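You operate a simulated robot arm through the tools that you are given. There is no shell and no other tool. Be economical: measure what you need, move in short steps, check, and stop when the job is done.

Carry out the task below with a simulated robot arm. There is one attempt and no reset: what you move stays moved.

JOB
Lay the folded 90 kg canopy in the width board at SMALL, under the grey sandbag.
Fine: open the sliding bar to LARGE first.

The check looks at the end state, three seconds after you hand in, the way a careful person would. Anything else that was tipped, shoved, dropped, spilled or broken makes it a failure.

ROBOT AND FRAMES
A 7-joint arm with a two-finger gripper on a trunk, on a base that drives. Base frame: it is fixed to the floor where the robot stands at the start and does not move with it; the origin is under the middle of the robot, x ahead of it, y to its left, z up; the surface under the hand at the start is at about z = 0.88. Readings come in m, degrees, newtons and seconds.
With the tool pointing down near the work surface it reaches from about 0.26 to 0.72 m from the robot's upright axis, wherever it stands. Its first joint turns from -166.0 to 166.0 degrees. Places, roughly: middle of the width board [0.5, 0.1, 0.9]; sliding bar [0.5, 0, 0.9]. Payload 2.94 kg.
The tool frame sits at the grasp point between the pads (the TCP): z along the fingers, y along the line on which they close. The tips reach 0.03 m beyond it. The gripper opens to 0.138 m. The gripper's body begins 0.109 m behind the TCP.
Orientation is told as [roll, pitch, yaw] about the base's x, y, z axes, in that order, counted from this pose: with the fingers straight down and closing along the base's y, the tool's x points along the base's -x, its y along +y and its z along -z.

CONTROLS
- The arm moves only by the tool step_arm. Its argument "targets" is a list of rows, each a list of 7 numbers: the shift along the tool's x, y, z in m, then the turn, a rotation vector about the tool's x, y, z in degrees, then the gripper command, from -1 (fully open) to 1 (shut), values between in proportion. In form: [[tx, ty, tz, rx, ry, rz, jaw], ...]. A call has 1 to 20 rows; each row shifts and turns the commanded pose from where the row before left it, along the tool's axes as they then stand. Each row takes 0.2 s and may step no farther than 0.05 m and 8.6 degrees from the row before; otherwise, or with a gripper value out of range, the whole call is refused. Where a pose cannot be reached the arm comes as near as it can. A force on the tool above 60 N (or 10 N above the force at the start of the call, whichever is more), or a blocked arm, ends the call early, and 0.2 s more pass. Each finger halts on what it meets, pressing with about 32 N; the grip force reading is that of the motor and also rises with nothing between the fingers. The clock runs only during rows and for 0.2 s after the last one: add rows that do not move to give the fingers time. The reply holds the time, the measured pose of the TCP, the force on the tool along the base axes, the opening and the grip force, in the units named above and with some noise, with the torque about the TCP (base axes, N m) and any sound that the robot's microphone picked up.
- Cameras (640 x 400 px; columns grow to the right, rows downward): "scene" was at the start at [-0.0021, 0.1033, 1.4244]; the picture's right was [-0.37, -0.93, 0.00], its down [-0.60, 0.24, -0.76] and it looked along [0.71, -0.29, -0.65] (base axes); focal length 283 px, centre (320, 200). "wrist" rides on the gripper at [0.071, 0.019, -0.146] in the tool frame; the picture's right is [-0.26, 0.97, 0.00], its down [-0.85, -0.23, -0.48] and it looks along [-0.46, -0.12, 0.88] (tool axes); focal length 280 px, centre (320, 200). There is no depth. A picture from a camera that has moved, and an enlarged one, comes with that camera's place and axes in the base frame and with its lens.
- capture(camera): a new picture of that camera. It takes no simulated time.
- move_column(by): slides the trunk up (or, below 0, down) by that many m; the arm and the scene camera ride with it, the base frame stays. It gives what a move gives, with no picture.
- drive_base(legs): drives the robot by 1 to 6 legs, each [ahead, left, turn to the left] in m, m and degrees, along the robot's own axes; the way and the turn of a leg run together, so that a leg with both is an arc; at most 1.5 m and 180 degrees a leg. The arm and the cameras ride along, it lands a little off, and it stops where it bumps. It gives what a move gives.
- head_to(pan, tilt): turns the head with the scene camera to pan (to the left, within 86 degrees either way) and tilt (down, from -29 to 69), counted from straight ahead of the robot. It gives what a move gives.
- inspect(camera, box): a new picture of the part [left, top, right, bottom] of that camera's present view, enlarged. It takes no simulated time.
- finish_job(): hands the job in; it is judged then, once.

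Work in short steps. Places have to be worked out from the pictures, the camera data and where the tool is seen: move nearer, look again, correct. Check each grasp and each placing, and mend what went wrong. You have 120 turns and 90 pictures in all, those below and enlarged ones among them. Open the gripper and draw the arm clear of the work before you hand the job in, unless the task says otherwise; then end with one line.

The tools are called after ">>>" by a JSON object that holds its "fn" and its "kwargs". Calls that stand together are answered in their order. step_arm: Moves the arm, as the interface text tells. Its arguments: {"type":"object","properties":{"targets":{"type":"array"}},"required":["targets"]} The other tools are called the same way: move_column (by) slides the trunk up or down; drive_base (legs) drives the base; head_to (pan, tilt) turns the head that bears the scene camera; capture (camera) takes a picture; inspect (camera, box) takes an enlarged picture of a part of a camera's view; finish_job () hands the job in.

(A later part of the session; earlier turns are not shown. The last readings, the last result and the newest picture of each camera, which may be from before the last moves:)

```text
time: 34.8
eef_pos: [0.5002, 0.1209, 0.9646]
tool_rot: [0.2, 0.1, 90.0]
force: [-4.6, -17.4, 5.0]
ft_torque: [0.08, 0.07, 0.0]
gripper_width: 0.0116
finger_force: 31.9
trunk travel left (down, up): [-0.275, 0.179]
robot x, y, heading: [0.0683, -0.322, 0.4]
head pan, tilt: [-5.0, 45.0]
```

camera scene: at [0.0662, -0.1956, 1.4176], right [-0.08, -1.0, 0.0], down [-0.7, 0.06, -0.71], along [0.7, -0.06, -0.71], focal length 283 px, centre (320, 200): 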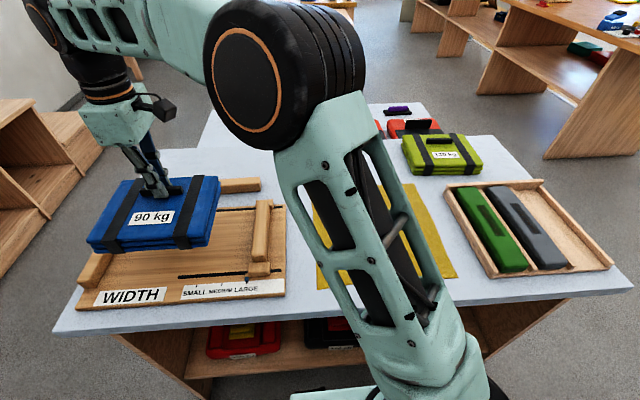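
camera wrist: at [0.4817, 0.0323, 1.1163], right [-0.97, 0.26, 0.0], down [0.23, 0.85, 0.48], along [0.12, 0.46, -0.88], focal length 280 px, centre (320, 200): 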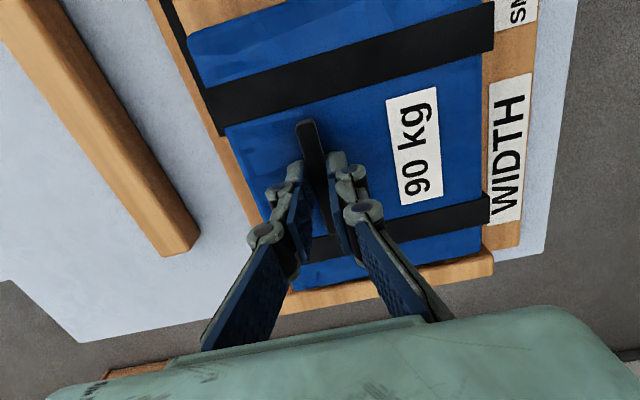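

Seated against the fence (−17 N). I relax the push, open, and rise.

>>> {"fn": "step_arm", "kwargs": {"targets": [[0.004, 0, 0, 0, 0, 0, 1], [0, 0, 0, 0, 0, 0, 0.2], [0, 0, 0, 0, 0, 0, 0], [0, 0, -0.005, 0, 0, 0, 0], [0, 0, -0.04, 0, 0, 0, 0], [0, 0, -0.05, 0, 0, 0, 0], [0, 0, -0.05, 0, 0, 0, 0], [0, 0, -0.03, 0, 0, 0, 0]]}}

>>> {"fn": "capture", "kwargs": {"camera": "scene"}}

>>> {"fn": "capture", "kwargs": {"camera": "wrist"}}

```text
time: 36.6
eef_pos: [0.4972, 0.1203, 1.1394]
tool_rot: [0.1, 0.0, 90.1]
force: [0.2, -0.7, 0.4]
ft_torque: [0.01, -0.04, 0.0]
gripper_width: 0.069
finger_force: 0.0
trunk travel left (down, up): [-0.275, 0.179]
robot x, y, heading: [0.0651, -0.3234, 0.6]
head pan, tilt: [-5.0, 45.0]
```

```text
51 pictures are left
camera scene: at [0.0658, -0.1961, 1.4176], right [-0.08, -1.0, 0.0], down [-0.7, 0.06, -0.71], along [0.7, -0.06, -0.71], focal length 283 px, centre (320, 200)
```

scene: 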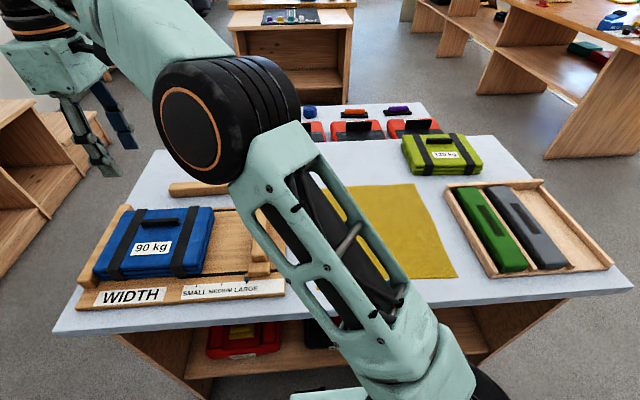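

```text
50 pictures are left
camera wrist: at [0.4783, 0.0492, 1.2853], right [-0.97, 0.26, 0.0], down [0.23, 0.85, 0.48], along [0.12, 0.46, -0.88], focal length 280 px, centre (320, 200)
```

wrist: 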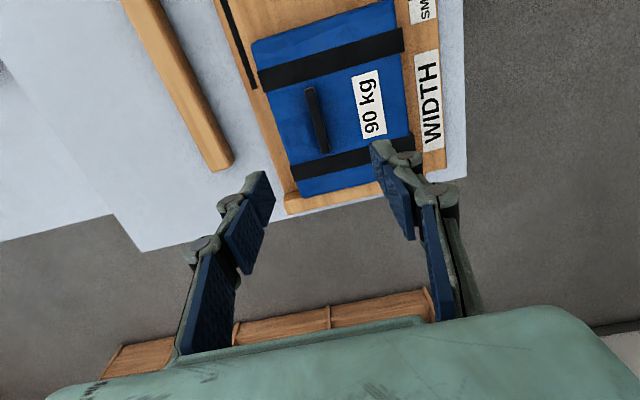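

Canopy released, lying in the board. Now I go to the outer (−y) side of the bar with closed fingers, to push it to SMALL (a finger on the inside would get between bar and canopy).

>>> {"fn": "step_arm", "kwargs": {"targets": [[0.0372, 0.0053, 0, 0, 0, 0, 0.5], [0.0372, 0.0053, 0, 0, 0, 0, 1], [0.0372, 0.0053, 0.01, 0, 0, 0, 1], [0.0372, 0.0053, 0.02, 0, 0, 0, 1], [0.0372, 0.0053, 0.02, 0, 0, 0, 1], [0.0372, 0.0053, 0.02, 0, 0, 0, 1], [0.0372, 0.0053, 0.02, 0, 0, 0, 1], [0.005, 0, 0.02, 0, 0, 0, 1], [0, 0, 0, 0, 0, 0, 1]]}}

>>> {"fn": "capture", "kwargs": {"camera": "wrist"}}

>>> {"fn": "capture", "kwargs": {"camera": "scene"}}

```text
time: 38.6
eef_pos: [0.4653, -0.1468, 1.0263]
tool_rot: [0.1, 0.1, 90.0]
force: [1.2, 0.0, -0.1]
ft_torque: [-0.04, 0.0, -0.01]
gripper_width: 0.0
finger_force: 27.9
trunk travel left (down, up): [-0.275, 0.179]
robot x, y, heading: [0.0656, -0.327, 0.4]
head pan, tilt: [-5.0, 45.0]
```

```text
49 pictures are left
camera wrist: at [0.4458, -0.2179, 1.1722], right [-0.97, 0.26, 0.0], down [0.23, 0.85, 0.48], along [0.12, 0.46, -0.88], focal length 280 px, centre (320, 200)
```

wrist: 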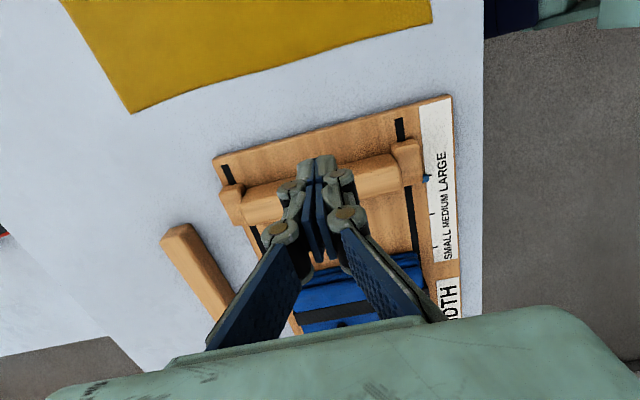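

```text
48 pictures are left
camera scene: at [0.0661, -0.196, 1.4176], right [-0.08, -1.0, 0.0], down [-0.7, 0.06, -0.71], along [0.7, -0.06, -0.71], focal length 283 px, centre (320, 200)
```

scene: 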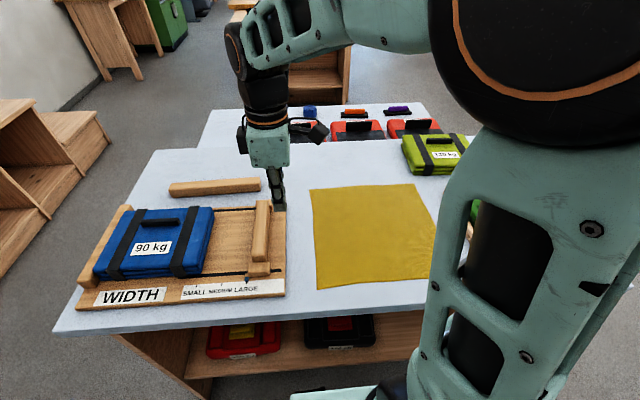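

Fingers are on the outer side of the bar. Descending to bar height.

>>> {"fn": "step_arm", "kwargs": {"targets": [[0, 0, 0.03, 0, 0, 0, 1], [0, 0, 0.03, 0, 0, 0, 1], [0, 0, 0.028, 0, 0, 0, 1], [0, 0, 0, 0, 0, 0, 1]]}}

>>> {"fn": "inspect", "kwargs": {"camera": "scene", "box": [160, 170, 320, 310]}}

```text
time: 39.6
eef_pos: [0.464, -0.1471, 0.9394]
tool_rot: [0.1, -0.1, 90.0]
force: [0.7, -0.8, -0.4]
ft_torque: [-0.03, 0.0, 0.04]
gripper_width: 0.0
finger_force: 28.6
trunk travel left (down, up): [-0.275, 0.179]
robot x, y, heading: [0.0671, -0.322, 0.5]
head pan, tilt: [-5.0, 45.0]
```

```text
2.86 times, centred on (240, 240) of scene
camera zoom: at [0.0661, -0.1961, 1.4176], right [-0.08, -1.0, 0.0], down [-0.7, 0.06, -0.71], along [0.7, -0.06, -0.71], focal length 808 px, centre (549, 86)
```

zoom: 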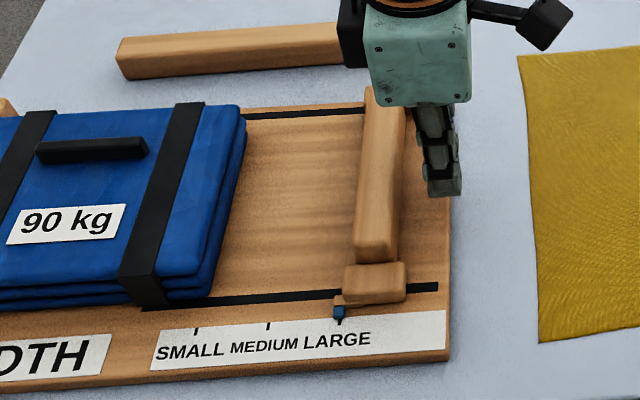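

Pushing the bar toward SMALL, stopping about 1 cm short to look.

>>> {"fn": "step_arm", "kwargs": {"targets": [[-0.0115, 0, 0.003, 0, 0, 0, 1], [-0.0115, 0, 0, 0, 0, 0, 1], [-0.0115, 0, 0, 0, 0, 0, 1], [-0.0115, 0, 0, 0, 0, 0, 1], [-0.0115, 0, 0, 0, 0, 0, 1], [-0.0115, 0, 0, 0, 0, 0, 1], [-0.0115, 0, 0, 0, 0, 0, 1], [-0.0115, 0, 0, 0, 0, 0, 1], [-0.0115, 0, 0, 0, 0, 0, 1], [-0.0115, 0, 0, 0, 0, 0, 1], [0, 0, 0, 0, 0, 0, 1]]}}

>>> {"fn": "inspect", "kwargs": {"camera": "scene", "box": [160, 170, 320, 310]}}

```text
time: 42.0
eef_pos: [0.4631, -0.0293, 0.9376]
tool_rot: [0.1, -0.1, 89.9]
force: [0.1, -0.7, -0.1]
ft_torque: [-0.02, 0.0, 0.0]
gripper_width: 0.0
finger_force: 28.3
trunk travel left (down, up): [-0.275, 0.179]
robot x, y, heading: [0.0666, -0.3244, 0.6]
head pan, tilt: [-5.0, 45.0]
```

```text
2.86 times, centred on (240, 240) of scene
camera zoom: at [0.066, -0.196, 1.4176], right [-0.08, -1.0, 0.0], down [-0.7, 0.06, -0.71], along [0.7, -0.06, -0.71], focal length 808 px, centre (549, 86)
```

zoom: 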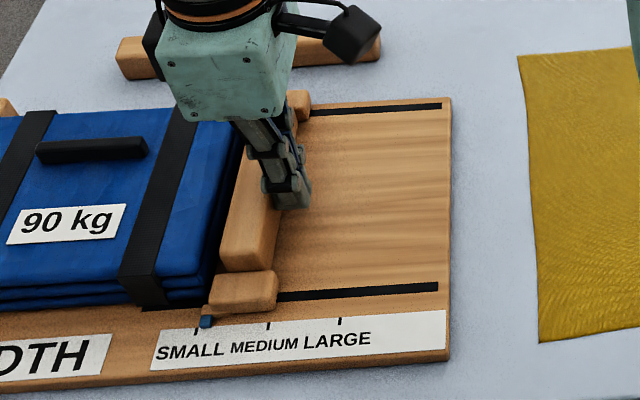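

Pointer is about 7 mm short of the SMALL tick. Pushing the rest slowly.

>>> {"fn": "step_arm", "kwargs": {"targets": [[-0.0035, 0, 0, 0, 0, 0, 1], [-0.003, 0, 0, 0, 0, 0, 1], [0, 0, 0, 0, 0, 0, 1]]}}

>>> {"fn": "inspect", "kwargs": {"camera": "scene", "box": [190, 230, 270, 300]}}

```text
time: 42.8
eef_pos: [0.4634, -0.0253, 0.9376]
tool_rot: [0.3, 0.0, 89.9]
force: [0.0, -9.3, 2.6]
ft_torque: [-0.12, 0.02, 0.01]
gripper_width: 0.0058
finger_force: 28.2
trunk travel left (down, up): [-0.275, 0.179]
robot x, y, heading: [0.0676, -0.3215, 0.6]
head pan, tilt: [-5.0, 45.0]
```

```text
5.71 times, centred on (230, 265) of scene
camera zoom: at [0.0658, -0.1975, 1.4178], right [-0.08, -1.0, 0.0], down [-0.7, 0.06, -0.71], along [0.7, -0.06, -0.71], focal length 1615 px, centre (834, -171)
```

zoom: 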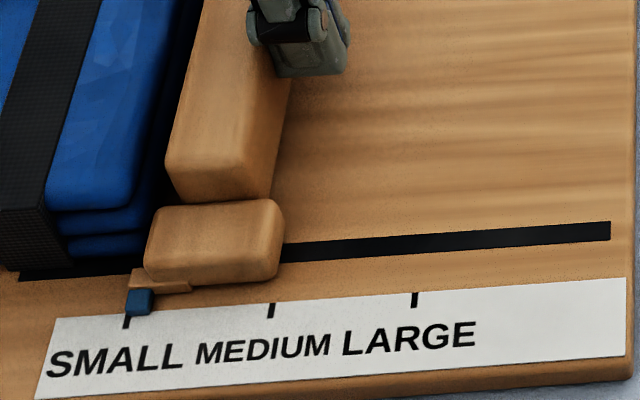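

About 4 mm short, and force has begun to build (−9 N). I push slightly more and check.

>>> {"fn": "step_arm", "kwargs": {"targets": [[-0.002, 0, 0, 0, 0, 0, 1], [-0.002, 0, 0, 0, 0, 0, 1], [0, 0, 0, 0, 0, 0, 1]]}}

>>> {"fn": "inspect", "kwargs": {"camera": "scene", "box": [190, 230, 270, 300]}}

>>> {"fn": "capture", "kwargs": {"camera": "wrist"}}

```text
time: 43.6
eef_pos: [0.4629, -0.0251, 0.9371]
tool_rot: [0.3, 0.2, 89.8]
force: [1.2, -30.8, 0.0]
ft_torque: [-0.54, -0.38, 0.03]
gripper_width: 0.006
finger_force: 27.7
trunk travel left (down, up): [-0.275, 0.179]
robot x, y, heading: [0.0654, -0.3232, 0.3]
head pan, tilt: [-5.0, 45.0]
```

```text
5.71 times, centred on (230, 265) of scene
camera zoom: at [0.066, -0.2, 1.418], right [-0.08, -1.0, 0.0], down [-0.7, 0.06, -0.71], along [0.7, -0.05, -0.71], focal length 1615 px, centre (834, -171)
```

zoom: 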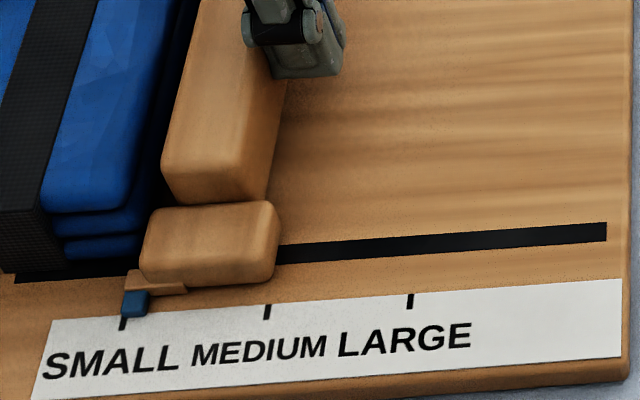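

```text
43 pictures are left
camera wrist: at [0.4443, -0.0959, 1.0833], right [-0.96, 0.26, 0.0], down [0.23, 0.85, 0.47], along [0.12, 0.46, -0.88], focal length 280 px, centre (320, 200)
```

wrist: 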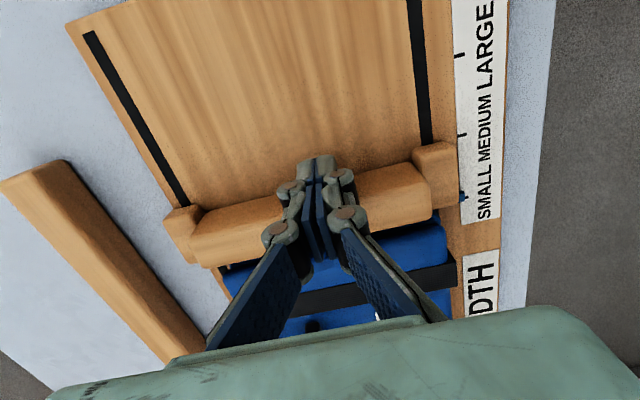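

The bar stopped under 31 N with the pointer ~3 mm from the tick. I look closely whether the bar already bears on the canopy.

>>> {"fn": "inspect", "kwargs": {"camera": "wrist", "box": [150, 130, 510, 340]}}

>>> {"fn": "inspect", "kwargs": {"camera": "scene", "box": [70, 190, 260, 310]}}

```text
1.78 times, centred on (330, 235) of wrist
camera zoom: at [0.4443, -0.0959, 1.0833], right [-0.96, 0.26, 0.0], down [0.23, 0.85, 0.47], along [0.12, 0.46, -0.88], focal length 498 px, centre (302, 138)
```

zoom: 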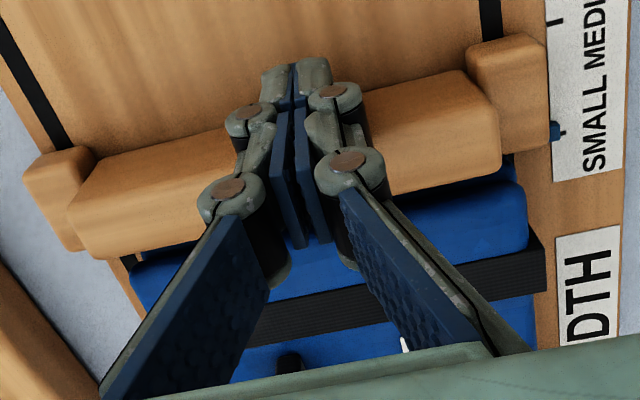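

```text
3.33 times, centred on (165, 250) of scene
camera zoom: at [0.066, -0.2, 1.418], right [-0.08, -1.0, 0.0], down [-0.7, 0.06, -0.71], along [0.7, -0.05, -0.71], focal length 942 px, centre (837, 33)
```

zoom: 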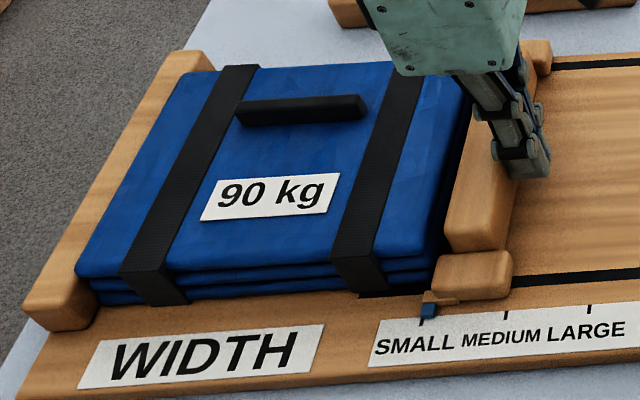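

>>> {"fn": "inspect", "kwargs": {"camera": "wrist", "box": [420, 130, 520, 230]}}

```text
4.00 times, centred on (470, 180) of wrist
camera zoom: at [0.4443, -0.0959, 1.0833], right [-0.96, 0.26, 0.0], down [0.23, 0.85, 0.47], along [0.12, 0.46, -0.88], focal length 1122 px, centre (-280, 280)
```

zoom: 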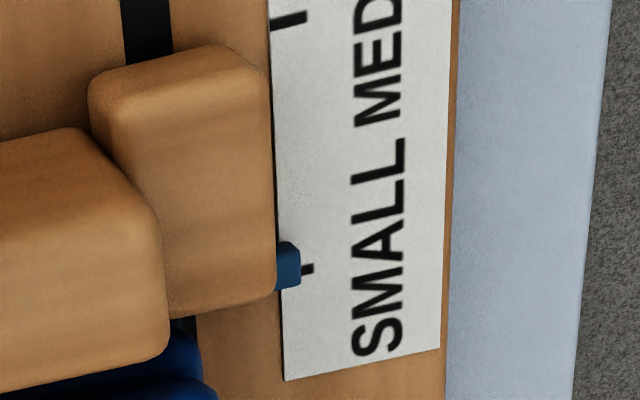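

From above, the pointer sits at the SMALL tick within ~1–3 mm and the bar is snug on the canopy. I back off and rise, then recheck.

>>> {"fn": "step_arm", "kwargs": {"targets": [[0.01, 0, 0, 0, 0, 0, 1], [0.02, 0, 0, 0, 0, 0, 1], [0.01, 0, -0.03, 0, 0, 0, 1], [0, 0, -0.05, 0, 0, 0, 1], [0, 0, -0.05, 0, 0, 0, 1], [0, 0, -0.05, 0, 0, 0, 1], [0, 0, -0.03, 0, 0, 0, 0.5]]}}

>>> {"fn": "capture", "kwargs": {"camera": "wrist"}}

>>> {"fn": "inspect", "kwargs": {"camera": "scene", "box": [190, 230, 270, 300]}}

```text
time: 45.2
eef_pos: [0.4651, -0.0595, 1.1483]
tool_rot: [0.1, -0.1, 90.1]
force: [-0.3, -0.4, 0.9]
ft_torque: [-0.01, 0.03, 0.01]
gripper_width: 0.0345
finger_force: 0.1
trunk travel left (down, up): [-0.275, 0.179]
robot x, y, heading: [0.0667, -0.3215, 0.8]
head pan, tilt: [-5.0, 45.0]
```

```text
39 pictures are left
camera wrist: at [0.445, -0.13, 1.2939], right [-0.97, 0.26, 0.0], down [0.23, 0.85, 0.48], along [0.12, 0.46, -0.88], focal length 280 px, centre (320, 200)
```

wrist: 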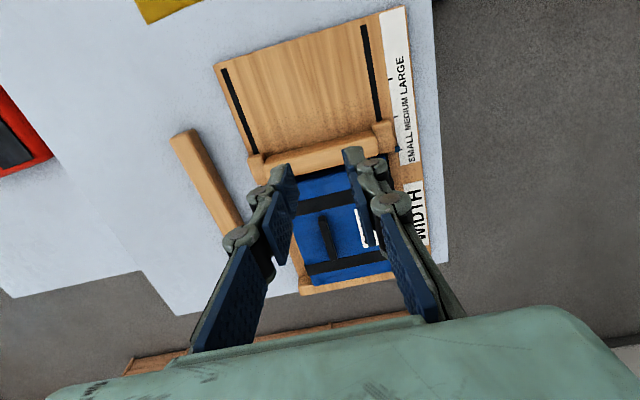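

```text
5.71 times, centred on (230, 265) of scene
camera zoom: at [0.0659, -0.1961, 1.4176], right [-0.08, -1.0, 0.0], down [-0.7, 0.06, -0.71], along [0.7, -0.06, -0.71], focal length 1615 px, centre (834, -171)
```

zoom: 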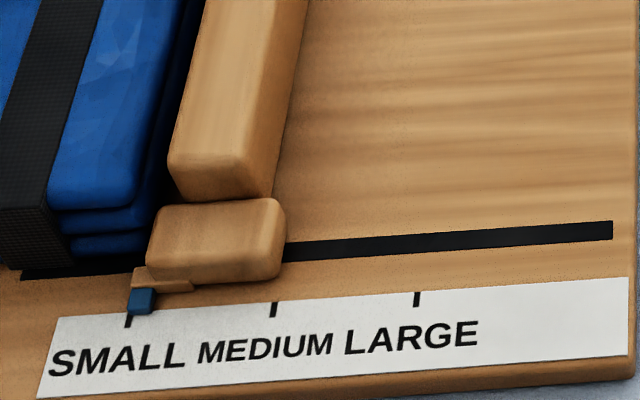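

The bar holds at SMALL. Now the grey sandbag: I move the hand toward the tray at height and turn it back to yaw 0 for a look.

>>> {"fn": "step_arm", "kwargs": {"targets": [[0.045, 0, 0, 0, 0, 0, -1], [0.045, 0, 0, 0, 0, 0, -1], [0.045, 0, 0, 0, 0, 0, -1], [0.045, 0, 0, 0, 0, 0, -1], [0.045, 0, 0, 0, 0, 0, -1], [0.045, 0, 0, 0, 0, 0, -1], [0.045, 0, 0, 0, 0, 0, -1], [0.045, 0, 0, 0, 0, 0, -1], [0.045, 0, 0, 0, 0, 0, -1], [0.045, 0, 0, 0, 0, 0, -1], [0.045, 0, 0, 0, 0, 0, -1], [0.045, 0, 0, 0, 0, 0, -1], [0.045, 0, 0, 0, 0, 0, -1], [0, 0, 0, 0, 0, 0, -1]]}}

>>> {"fn": "step_arm", "kwargs": {"targets": [[0, 0, 0, 0, 0, 8.2, -1], [0, 0, 0, 0, 0, 8.2, -1], [0, 0, 0, 0, 0, 8.2, -1], [0, 0, 0, 0, 0, 8.2, -1], [0, 0, 0, 0, 0, 8.2, -1], [0, 0, 0, 0, 0, 8.2, -1], [0, 0, 0, 0, 0, 8.2, -1], [0, 0, 0, 0, 0, 8.2, -1], [0, 0, 0, 0, 0, 8.2, -1], [0, 0, 0, 0, 0, 8.2, -1], [0, 0, 0, 0, 0, 8, -1], [0, 0, 0, 0, 0, 0, -1]]}}

>>> {"fn": "head_to", "kwargs": {"pan": -35, "tilt": 50}}

>>> {"fn": "capture", "kwargs": {"camera": "wrist"}}

>>> {"fn": "capture", "kwargs": {"camera": "scene"}}

```text
time: 48.2
eef_pos: [0.4658, -0.6495, 1.1444]
tool_rot: [0.1, -0.1, 90.1]
force: [0.1, -0.8, 0.6]
ft_torque: [0.03, 0.01, 0.02]
gripper_width: 0.138
finger_force: 0.1
trunk travel left (down, up): [-0.275, 0.179]
robot x, y, heading: [0.0663, -0.3227, 0.7]
head pan, tilt: [-5.0, 45.0]
```

```text
time: 50.8
eef_pos: [0.4644, -0.6446, 1.1474]
tool_rot: [0.1, 0.2, -0.1]
force: [0.4, 0.1, -0.5]
ft_torque: [-0.02, 0.01, 0.01]
gripper_width: 0.1381
finger_force: 0.1
trunk travel left (down, up): [-0.275, 0.179]
robot x, y, heading: [0.0677, -0.3265, 0.5]
head pan, tilt: [-5.0, 45.0]
```

```text
time: 51.8
eef_pos: [0.4645, -0.6465, 1.1483]
tool_rot: [0.0, 0.0, 0.0]
force: [0.5, -0.2, 0.4]
ft_torque: [-0.04, -0.03, -0.01]
gripper_width: 0.1378
finger_force: 0.0
trunk travel left (down, up): [-0.275, 0.179]
robot x, y, heading: [0.0686, -0.3263, 0.6]
head pan, tilt: [-35.0, 50.0]
```

```text
37 pictures are left
camera wrist: at [0.3931, -0.6263, 1.2933], right [0.26, 0.97, 0.0], down [0.85, -0.23, 0.47], along [0.46, -0.12, -0.88], focal length 280 px, centre (320, 200)
```

wrist: 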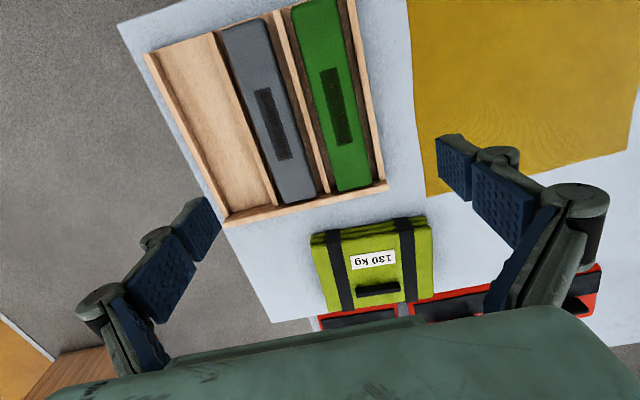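

```text
36 pictures are left
camera scene: at [0.0484, -0.2333, 1.4107], right [-0.57, -0.82, 0.0], down [-0.63, 0.43, -0.64], along [0.53, -0.36, -0.77], focal length 283 px, centre (320, 200)
```

scene: 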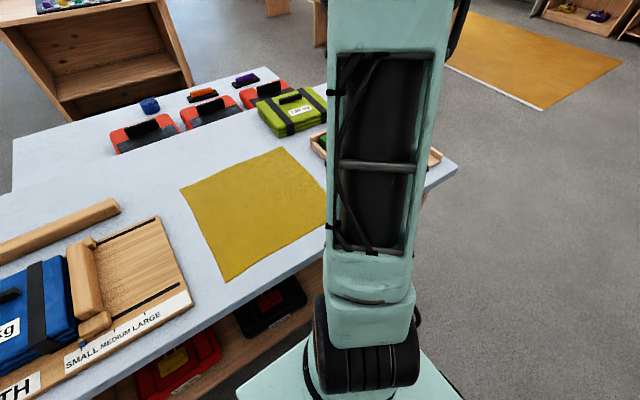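

>>> {"fn": "inspect", "kwargs": {"camera": "wrist", "box": [140, 0, 400, 220]}}

```text
1.82 times, centred on (270, 110) of wrist
camera zoom: at [0.3931, -0.6263, 1.2933], right [0.26, 0.97, 0.0], down [0.85, -0.23, 0.47], along [0.46, -0.12, -0.88], focal length 510 px, centre (411, 364)
```

zoom: 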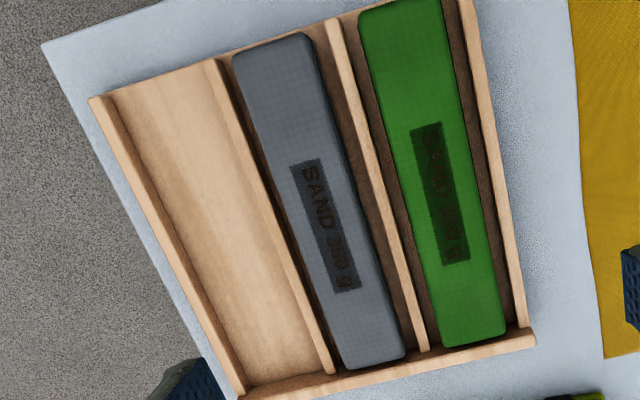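

Grey bag ("SAND 350 g"): x 0.35–0.574, y −0.728…−0.678, top at z≈0.924, in a slot with low dividers. I align over it with a ~0.09 opening and go down partway.

>>> {"fn": "step_arm", "kwargs": {"targets": [[0, -0.03, 0.04, 0, 0, 0, -0.3], [0, -0.0265, 0.045, 0, 0, 0, -0.3], [0, 0, 0.045, 0, 0, 0, -0.3], [0, 0, 0.045, 0, 0, 0, -0.3], [0, 0, 0, 0, 0, 0, -0.3]]}}

>>> {"fn": "capture", "kwargs": {"camera": "wrist"}}

```text
refused: row 2 steps farther than a row can; nothing moved
```

```text
34 pictures are left
camera wrist: at [0.3931, -0.6263, 1.2933], right [0.26, 0.97, 0.0], down [0.85, -0.23, 0.47], along [0.46, -0.12, -0.88], focal length 280 px, centre (320, 200)
```

wrist: 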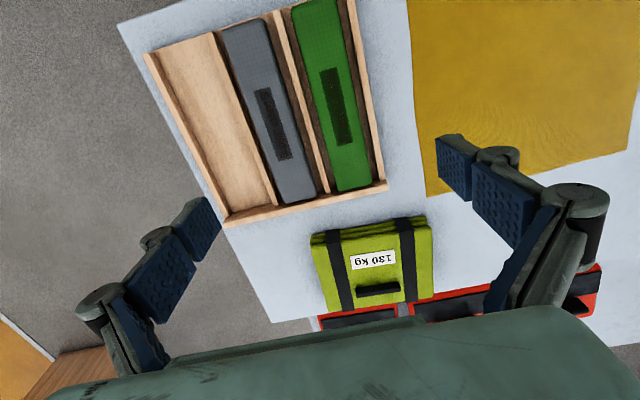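

Row too long; repeating with smaller steps.

>>> {"fn": "step_arm", "kwargs": {"targets": [[0, -0.03, 0.03, 0, 0, 0, -0.3], [0, -0.0265, 0.03, 0, 0, 0, -0.3], [0, 0, 0.04, 0, 0, 0, -0.3], [0, 0, 0.04, 0, 0, 0, -0.3], [0, 0, 0.035, 0, 0, 0, -0.3], [0, 0, 0, 0, 0, 0, -0.3]]}}

>>> {"fn": "capture", "kwargs": {"camera": "wrist"}}

```text
time: 53.1
eef_pos: [0.4623, -0.7005, 0.9748]
tool_rot: [0.1, 0.2, 0.1]
force: [-0.1, -0.3, -0.3]
ft_torque: [0.02, 0.0, 0.01]
gripper_width: 0.0897
finger_force: 0.1
trunk travel left (down, up): [-0.275, 0.179]
robot x, y, heading: [0.0679, -0.3234, 0.5]
head pan, tilt: [-35.0, 50.0]
```

```text
33 pictures are left
camera wrist: at [0.3914, -0.6823, 1.1203], right [0.26, 0.97, 0.0], down [0.85, -0.23, 0.47], along [0.46, -0.12, -0.88], focal length 280 px, centre (320, 200)
```

wrist: 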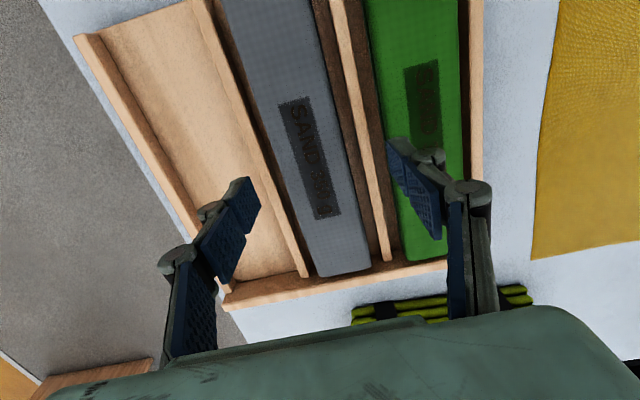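

Bag centre reads y≈−0.707. I shift 6 mm, narrow the opening to 0.069 to stay off the green bag, and descend slowly.

>>> {"fn": "step_arm", "kwargs": {"targets": [[0, -0.006, 0, 0, 0, 0, 0], [0, 0, 0.01, 0, 0, 0, 0], [0, 0, 0.01, 0, 0, 0, 0], [0, 0, 0.008, 0, 0, 0, 0], [0, 0, 0, 0, 0, 0, 0]]}}

>>> {"fn": "capture", "kwargs": {"camera": "wrist"}}

```text
time: 54.4
eef_pos: [0.4634, -0.7076, 0.9455]
tool_rot: [-0.1, 0.0, 0.0]
force: [0.1, 0.6, -0.6]
ft_torque: [-0.02, -0.02, 0.02]
gripper_width: 0.0687
finger_force: 0.0
trunk travel left (down, up): [-0.275, 0.179]
robot x, y, heading: [0.0672, -0.3243, 0.3]
head pan, tilt: [-35.0, 50.0]
```

```text
32 pictures are left
camera wrist: at [0.3918, -0.6885, 1.0909], right [0.26, 0.97, 0.0], down [0.85, -0.23, 0.47], along [0.46, -0.12, -0.88], focal length 280 px, centre (320, 200)
```

wrist: 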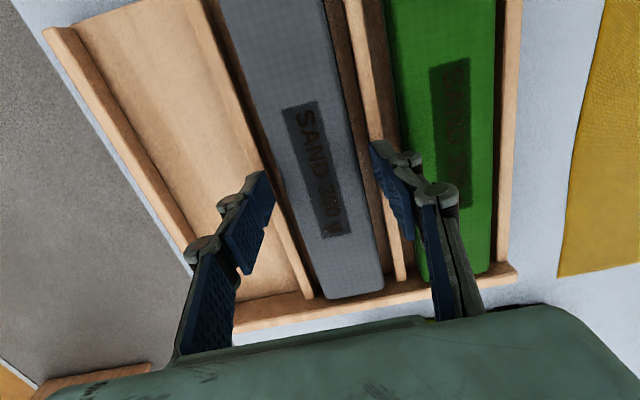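

Tips flank the bag just below its top. A little lower, then close.

>>> {"fn": "step_arm", "kwargs": {"targets": [[0, 0, 0.007, 0, 0, 0, 0], [0, 0, 0.002, 0, 0, 0, 0], [0, 0, 0, 0, 0, 0, 0.3], [0, 0, 0, 0, 0, 0, 1], [0, 0, 0, 0, 0, 0, 1], [0, 0, 0, 0, 0, 0, 1]]}}

>>> {"fn": "capture", "kwargs": {"camera": "wrist"}}

```text
time: 55.8
eef_pos: [0.4643, -0.7068, 0.9362]
tool_rot: [0.0, 0.1, 0.0]
force: [0.7, -1.4, -0.6]
ft_torque: [-0.14, -0.15, -0.05]
gripper_width: 0.0516
finger_force: 31.9
trunk travel left (down, up): [-0.275, 0.179]
robot x, y, heading: [0.0674, -0.3269, 0.5]
head pan, tilt: [-35.0, 50.0]
```

```text
31 pictures are left
camera wrist: at [0.392, -0.688, 1.0814], right [0.26, 0.97, 0.0], down [0.85, -0.23, 0.47], along [0.46, -0.12, -0.88], focal length 280 px, centre (320, 200)
```

wrist: 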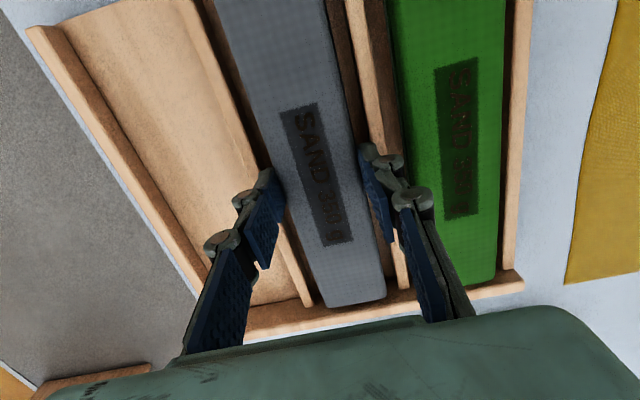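

The gripper holds the bag at 0.0516 m. Lifting slowly.

>>> {"fn": "step_arm", "kwargs": {"targets": [[0, 0, -0.008, 0, 0, 0, 1], [0, 0, -0.012, 0, 0, 0, 1], [0, 0, -0.02, 0, 0, 0, 1], [0, 0, -0.03, 0, 0, 0, 1], [0, 0, -0.03, 0, 0, 0, 1], [0, 0, -0.03, 0, 0, 0, 1], [0, 0, 0, 0, 0, 0, 1]]}}

>>> {"fn": "capture", "kwargs": {"camera": "wrist"}}

```text
time: 57.4
eef_pos: [0.4645, -0.7071, 1.0626]
tool_rot: [0.1, 0.2, 0.0]
force: [-0.2, -0.3, -4.4]
ft_torque: [-0.03, 0.02, -0.01]
gripper_width: 0.0515
finger_force: 31.7
trunk travel left (down, up): [-0.275, 0.179]
robot x, y, heading: [0.0663, -0.327, 0.6]
head pan, tilt: [-35.0, 50.0]
```

```text
30 pictures are left
camera wrist: at [0.3926, -0.6877, 1.2084], right [0.26, 0.97, 0.0], down [0.85, -0.23, 0.47], along [0.46, -0.12, -0.88], focal length 280 px, centre (320, 200)
```

wrist: 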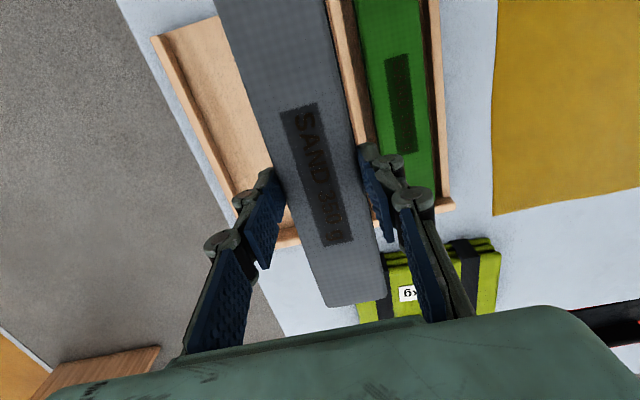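

The bag is lifted level (≈0.45 kg). I raise a bit and carry it along y toward the board at height.

>>> {"fn": "step_arm", "kwargs": {"targets": [[0, 0.02, -0.03, 0, 0, 0, 1], [0, 0.04, -0.01, 0, 0, 0, 1], [0, 0.04, 0, 0, 0, 0, 1], [0, 0.04, 0, 0, 0, 0, 1], [0, 0.04, 0, 0, 0, 0, 1], [0, 0.04, 0, 0, 0, 0, 1], [0, 0.04, 0, 0, 0, 0, 1], [0, 0.04, 0, 0, 0, 0, 1], [0, 0.04, 0, 0, 0, 0, 1], [0, 0.04, 0, 0, 0, 0, 1], [0, 0.04, 0, 0, 0, 0, 1], [0, 0.04, 0, 0, 0, 0, 1], [0, 0.04, 0, 0, 0, 0, 1], [0, 0.04, 0, 0, 0, 0, 1], [0, 0.04, 0, 0, 0, 0, 1], [0, 0.04, 0, 0, 0, 0, 1], [0, 0.04, 0, 0, 0, 0, 1], [0, 0.02, 0, 0, 0, 0, 1], [0, 0, 0, 0, 0, 0, 1]]}}

>>> {"fn": "head_to", "kwargs": {"pan": 10, "tilt": 50}}

>>> {"fn": "capture", "kwargs": {"camera": "scene"}}

>>> {"fn": "capture", "kwargs": {"camera": "wrist"}}

```text
time: 61.4
eef_pos: [0.4642, -0.0287, 1.1047]
tool_rot: [0.0, 0.1, 0.0]
force: [0.4, 0.0, -3.2]
ft_torque: [0.01, 0.0, 0.0]
gripper_width: 0.0514
finger_force: 32.0
trunk travel left (down, up): [-0.275, 0.179]
robot x, y, heading: [0.0663, -0.3259, 0.4]
head pan, tilt: [-35.0, 50.0]
```

```text
time: 62.5
eef_pos: [0.4625, -0.0283, 1.1056]
tool_rot: [0.0, 0.2, 0.1]
force: [0.1, -1.1, -3.0]
ft_torque: [0.0, -0.01, 0.02]
gripper_width: 0.0512
finger_force: 32.0
trunk travel left (down, up): [-0.275, 0.179]
robot x, y, heading: [0.0632, -0.3228, 0.6]
head pan, tilt: [10.0, 50.0]
```

```text
29 pictures are left
camera scene: at [0.0609, -0.1755, 1.4107], right [0.18, -0.98, 0.0], down [-0.75, -0.14, -0.64], along [0.63, 0.12, -0.77], focal length 283 px, centre (320, 200)
```

scene: 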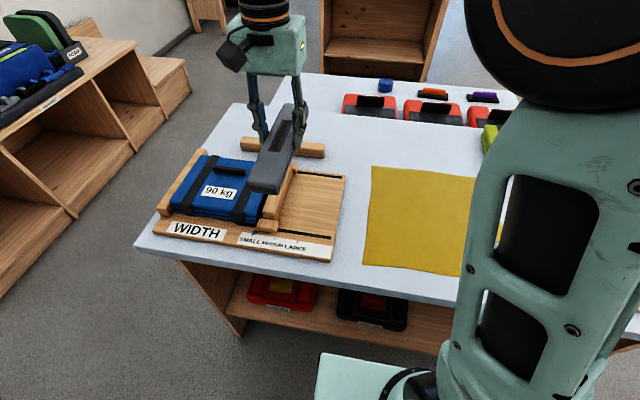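

```text
28 pictures are left
camera wrist: at [0.3922, -0.0095, 1.2507], right [0.26, 0.97, 0.0], down [0.85, -0.23, 0.47], along [0.46, -0.12, -0.88], focal length 280 px, centre (320, 200)
```

wrist: 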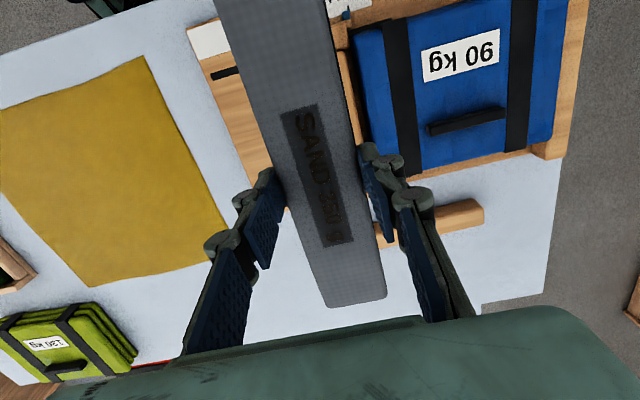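

>>> {"fn": "inspect", "kwargs": {"camera": "wrist", "box": [330, 0, 600, 180]}}

>>> {"fn": "inspect", "kwargs": {"camera": "scene", "box": [140, 130, 300, 250]}}

```text
2.22 times, centred on (465, 90) of wrist
camera zoom: at [0.3922, -0.0095, 1.2507], right [0.26, 0.97, 0.0], down [0.85, -0.23, 0.47], along [0.46, -0.12, -0.88], focal length 623 px, centre (-2, 444)
```

zoom: 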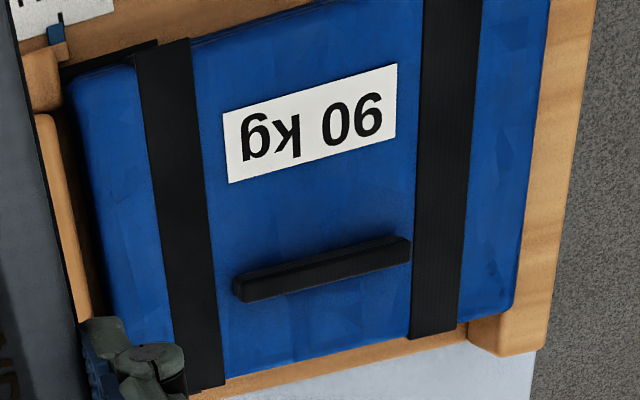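

```text
3.33 times, centred on (220, 190) of scene
camera zoom: at [0.0609, -0.1755, 1.4107], right [0.18, -0.98, 0.0], down [-0.75, -0.14, -0.64], along [0.63, 0.12, -0.77], focal length 942 px, centre (653, 233)
```

zoom: 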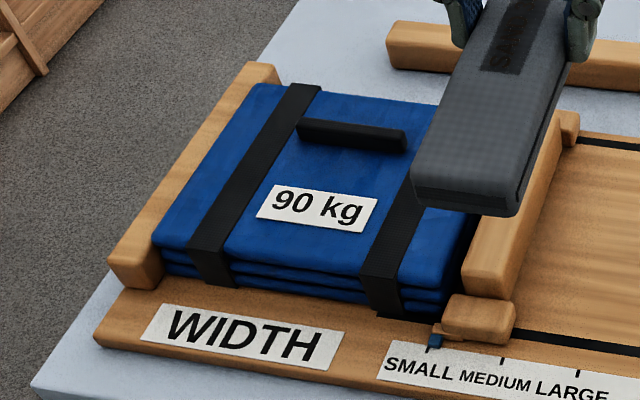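

Handle on the canopy spans y≈0.087–0.165 at x≈0.50; free flat strip at the fence side is ~0.06 m wide, the bag is 0.051. I bring the bag above that strip (lengthwise along x), still high, and look.

>>> {"fn": "step_arm", "kwargs": {"targets": [[-0.005, 0.0375, 0, 0, 0, 0, 1], [0, 0.0375, 0, 0, 0, 0, 1], [0, 0.0375, 0, 0, 0, 0, 1], [0, 0.0375, 0, 0, 0, 0, 1], [0, 0.0375, 0, 0, 0, 0, 1], [0, 0.0375, 0.01, 0, 0, 0, 1], [0, 0, 0.03, 0, 0, 0, 1], [0, 0, 0.03, 0, 0, 0, 1], [0, 0, 0.01, 0, 0, 0, 1], [0, 0, 0, 0, 0, 0, 1]]}}

>>> {"fn": "inspect", "kwargs": {"camera": "scene", "box": [130, 110, 310, 250]}}

>>> {"fn": "capture", "kwargs": {"camera": "wrist"}}

```text
time: 64.7
eef_pos: [0.4703, 0.1975, 1.027]
tool_rot: [-0.1, 0.2, 0.0]
force: [0.0, 0.2, -3.8]
ft_torque: [-0.03, 0.02, 0.0]
gripper_width: 0.0512
finger_force: 31.3
trunk travel left (down, up): [-0.275, 0.179]
robot x, y, heading: [0.067, -0.3222, 0.4]
head pan, tilt: [10.0, 50.0]
```

```text
2.86 times, centred on (220, 180) of scene
camera zoom: at [0.0608, -0.1754, 1.4107], right [0.18, -0.98, 0.0], down [-0.75, -0.14, -0.64], along [0.63, 0.12, -0.77], focal length 808 px, centre (606, 257)
```

zoom: 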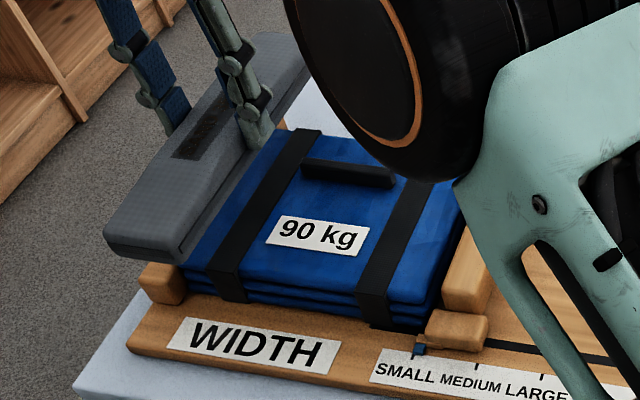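

```text
24 pictures are left
camera wrist: at [0.3988, 0.2178, 1.1725], right [0.26, 0.97, 0.0], down [0.85, -0.23, 0.47], along [0.46, -0.12, -0.88], focal length 280 px, centre (320, 200)
```

wrist: 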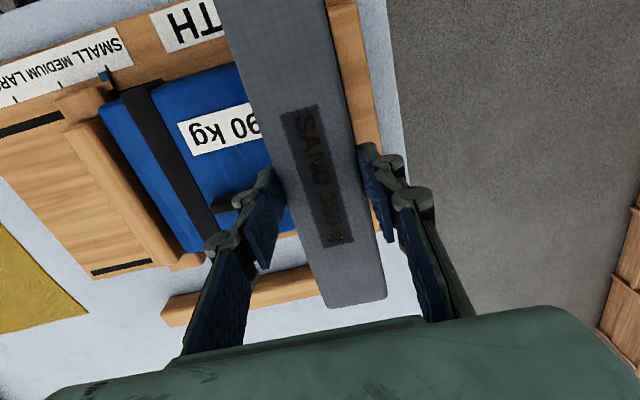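

Bag is over the strip between handle end (y≈0.164) and fence (y≈0.224); target centre y≈0.194. I shift 3 mm and descend slowly to near contact.

>>> {"fn": "step_arm", "kwargs": {"targets": [[0, -0.003, 0.01, 0, 0, 0, 1], [0, 0, 0.015, 0, 0, 0, 1], [0, 0, 0.013, 0, 0, 0, 1], [0, 0, 0, 0, 0, 0, 1]]}}

>>> {"fn": "inspect", "kwargs": {"camera": "scene", "box": [130, 110, 310, 250]}}

```text
time: 65.7
eef_pos: [0.4688, 0.1958, 0.9848]
tool_rot: [0.0, 0.2, 0.2]
force: [-0.4, 0.8, -4.7]
ft_torque: [-0.01, 0.06, 0.02]
gripper_width: 0.0511
finger_force: 31.9
trunk travel left (down, up): [-0.275, 0.179]
robot x, y, heading: [0.0694, -0.3253, 0.7]
head pan, tilt: [10.0, 50.0]
```

```text
2.86 times, centred on (220, 180) of scene
camera zoom: at [0.0609, -0.1753, 1.4107], right [0.18, -0.98, 0.0], down [-0.75, -0.14, -0.64], along [0.63, 0.12, -0.77], focal length 808 px, centre (606, 257)
```

zoom: 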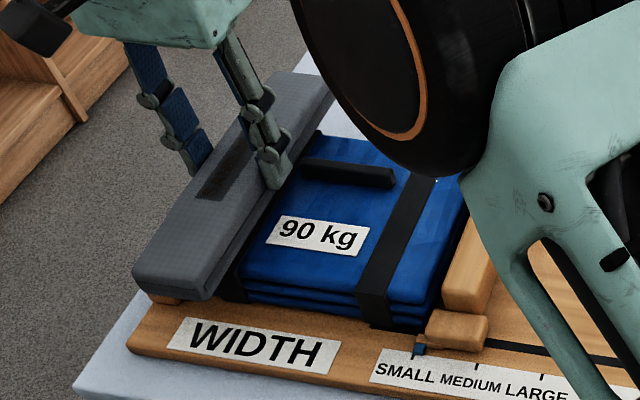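

Clearance to the handle looks ~8–10 mm, so I shift 3 mm away from the fence and lower in small steps to contact.

>>> {"fn": "step_arm", "kwargs": {"targets": [[0, -0.003, 0.003, 0, 0, 0, 1], [0, 0, 0.003, 0, 0, 0, 1], [0, 0, 0, 0, 0, 0, 1]]}}

```text
time: 66.5
eef_pos: [0.4699, 0.1922, 0.9809]
tool_rot: [0.0, 0.2, 0.0]
force: [0.0, 0.3, -3.0]
ft_torque: [0.0, 0.02, 0.04]
gripper_width: 0.0513
finger_force: 32.2
trunk travel left (down, up): [-0.275, 0.179]
robot x, y, heading: [0.0638, -0.3223, 0.4]
head pan, tilt: [10.0, 50.0]
```

>>> {"fn": "step_arm", "kwargs": {"targets": [[0, 0, 0.003, 0, 0, 0, 1], [0, 0, 0.002, 0, 0, 0, 1], [0, 0, 0, 0, 0, 0, 1]]}}

>>> {"fn": "inspect", "kwargs": {"camera": "scene", "box": [140, 130, 260, 230]}}

```text
time: 67.3
eef_pos: [0.4689, 0.1931, 0.9788]
tool_rot: [0.3, 0.1, -0.1]
force: [2.5, 2.3, 15.1]
ft_torque: [-0.32, 0.51, -0.01]
gripper_width: 0.0513
finger_force: 31.8
trunk travel left (down, up): [-0.275, 0.179]
robot x, y, heading: [0.0685, -0.3244, 0.5]
head pan, tilt: [10.0, 50.0]
```

```text
4.00 times, centred on (200, 180) of scene
camera zoom: at [0.0599, -0.1768, 1.4111], right [0.18, -0.98, 0.0], down [-0.75, -0.14, -0.64], along [0.63, 0.12, -0.77], focal length 1130 px, centre (800, 280)
```

zoom: 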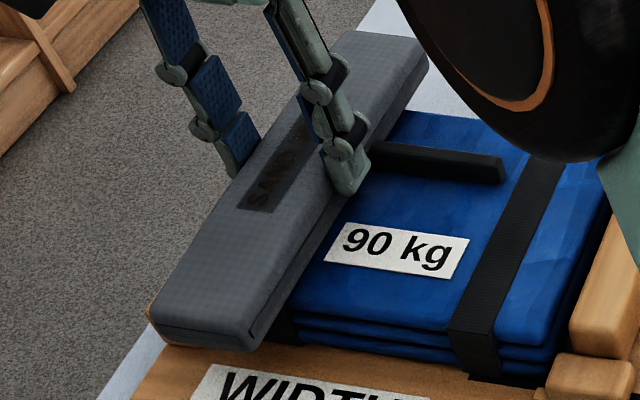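

Contact: the load (15 N) lies on the canopy side, none on the fence side. I ease up 1.5 mm, open a little, and check before withdrawing.

>>> {"fn": "step_arm", "kwargs": {"targets": [[0, 0, -0.0015, 0, 0, 0, 1], [0, 0, 0, 0, 0, 0, 0.1], [0, 0, 0, 0, 0, 0, 0.0], [0, 0, 0, 0, 0, 0, 0.0]]}}

>>> {"fn": "inspect", "kwargs": {"camera": "scene", "box": [140, 130, 260, 230]}}

>>> {"fn": "capture", "kwargs": {"camera": "wrist"}}

```text
time: 68.3
eef_pos: [0.4684, 0.1925, 0.9767]
tool_rot: [0.0, 0.2, -0.1]
force: [0.4, 0.8, 0.3]
ft_torque: [0.0, -0.01, 0.04]
gripper_width: 0.0691
finger_force: 0.1
trunk travel left (down, up): [-0.275, 0.179]
robot x, y, heading: [0.0689, -0.3228, 0.3]
head pan, tilt: [10.0, 50.0]
```

```text
4.00 times, centred on (200, 180) of scene
camera zoom: at [0.0607, -0.1756, 1.4107], right [0.18, -0.98, 0.0], down [-0.75, -0.14, -0.64], along [0.63, 0.12, -0.77], focal length 1130 px, centre (800, 280)
```

zoom: 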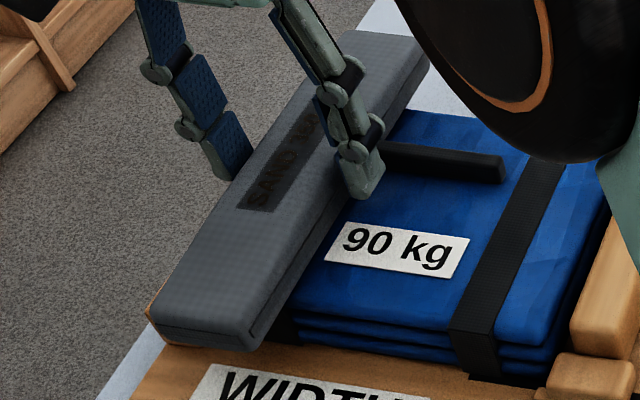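

```text
20 pictures are left
camera wrist: at [0.3968, 0.2116, 1.123], right [0.26, 0.97, 0.0], down [0.85, -0.23, 0.47], along [0.46, -0.12, -0.88], focal length 280 px, centre (320, 200)
```

wrist: 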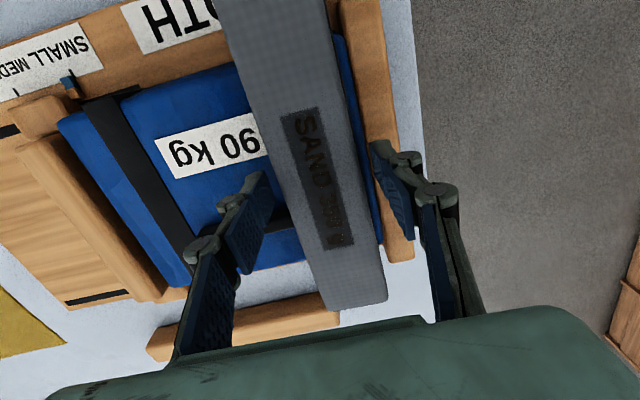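

Released; the bag lies stable. I withdraw straight up and look.

>>> {"fn": "step_arm", "kwargs": {"targets": [[0, 0, -0.02, 0, 0, 0, 0], [0, 0, -0.04, 0, 0, 0, 0], [0, 0, -0.05, 0, 0, 0, -0.2], [0, 0, -0.05, 0, 0, 0, -0.5], [0, -0.04, 0, 0, 0, 0, -0.5], [0, -0.045, 0, 0, 0, 0, -0.5], [0, -0.045, 0, 0, 0, 0, -0.5], [0, -0.045, 0, 0, 0, 0, -0.5], [0, 0, 0, 0, 0, 0, -0.5]]}}

>>> {"fn": "capture", "kwargs": {"camera": "wrist"}}

>>> {"fn": "inspect", "kwargs": {"camera": "scene", "box": [130, 130, 350, 270]}}

```text
time: 70.3
eef_pos: [0.4969, 0.1087, 1.1258]
tool_rot: [0.2, 0.0, 0.1]
force: [-1.5, -0.6, 1.4]
ft_torque: [0.12, -0.08, -0.01]
gripper_width: 0.1035
finger_force: 0.3
out of reach, approached as far as the arm can: row 4, 5, 6, 7
trunk travel left (down, up): [-0.275, 0.179]
robot x, y, heading: [0.0662, -0.3187, 0.5]
head pan, tilt: [10.0, 50.0]
```

```text
19 pictures are left
camera wrist: at [0.4254, 0.1277, 1.2715], right [0.26, 0.97, 0.0], down [0.85, -0.23, 0.48], along [0.46, -0.12, -0.88], focal length 280 px, centre (320, 200)
```

wrist: 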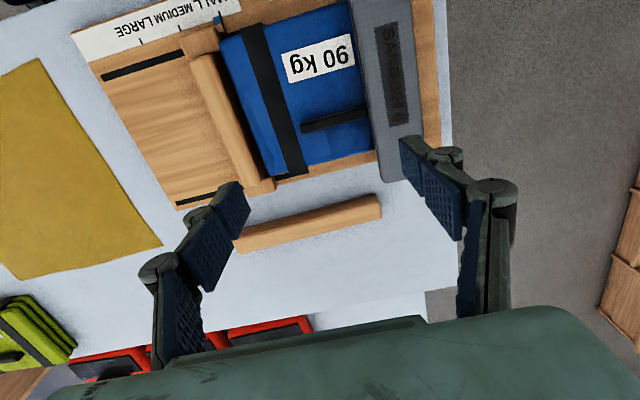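

```text
2.86 times, centred on (240, 200) of scene
camera zoom: at [0.0593, -0.1776, 1.411], right [0.18, -0.98, 0.0], down [-0.75, -0.14, -0.64], along [0.63, 0.12, -0.77], focal length 808 px, centre (549, 200)
```

zoom: 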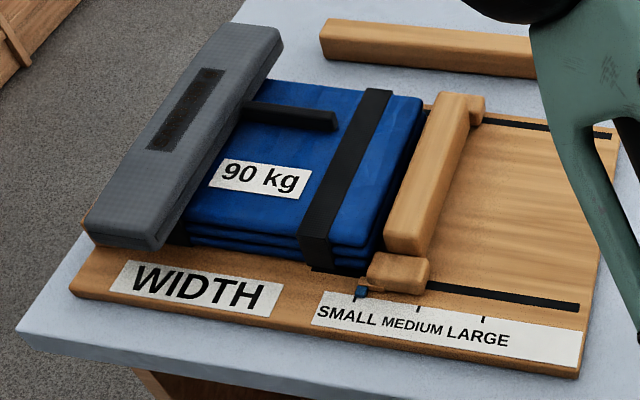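

The bag lies along the fence side of the canopy. I pull the arm farther aside and inspect whether the bag truly rests on the canopy.

>>> {"fn": "step_arm", "kwargs": {"targets": [[0.02, -0.035, 0, 0, 0, 0, -0.5], [0.02, -0.035, 0, 0, 0, 0, -0.5], [0.02, -0.035, 0, 0, 0, 0, -0.5], [0.02, -0.035, 0, 0, 0, 0, -0.5], [0.02, -0.035, 0, 0, 0, 0, -0.5], [0, 0, 0, 0, 0, 0, -0.5]]}}

>>> {"fn": "inspect", "kwargs": {"camera": "scene", "box": [140, 130, 260, 230]}}

>>> {"fn": "capture", "kwargs": {"camera": "wrist"}}

```text
time: 71.7
eef_pos: [0.3992, -0.0649, 1.1202]
tool_rot: [-0.4, 0.9, 0.0]
force: [0.6, 0.8, -0.7]
ft_torque: [0.03, -0.03, 0.0]
gripper_width: 0.1033
finger_force: 0.1
trunk travel left (down, up): [-0.275, 0.179]
robot x, y, heading: [0.0688, -0.3245, 0.6]
head pan, tilt: [10.0, 50.0]
```

```text
4.00 times, centred on (200, 180) of scene
camera zoom: at [0.0668, -0.1891, 1.4182], right [0.01, -1.0, 0.0], down [-0.7, -0.01, -0.71], along [0.71, 0.01, -0.7], focal length 1130 px, centre (800, 280)
```

zoom: 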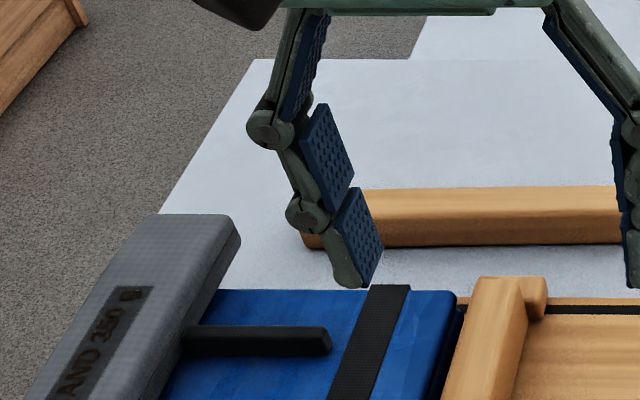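

```text
16 pictures are left
camera wrist: at [0.3302, -0.0444, 1.2658], right [0.26, 0.96, -0.01], down [0.86, -0.23, 0.46], along [0.45, -0.13, -0.89], focal length 280 px, centre (320, 200)
```

wrist: 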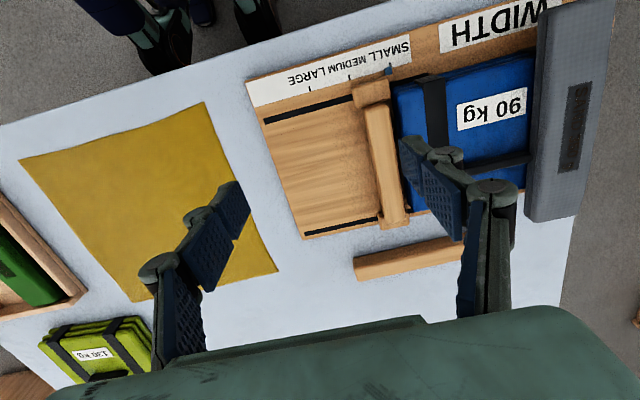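

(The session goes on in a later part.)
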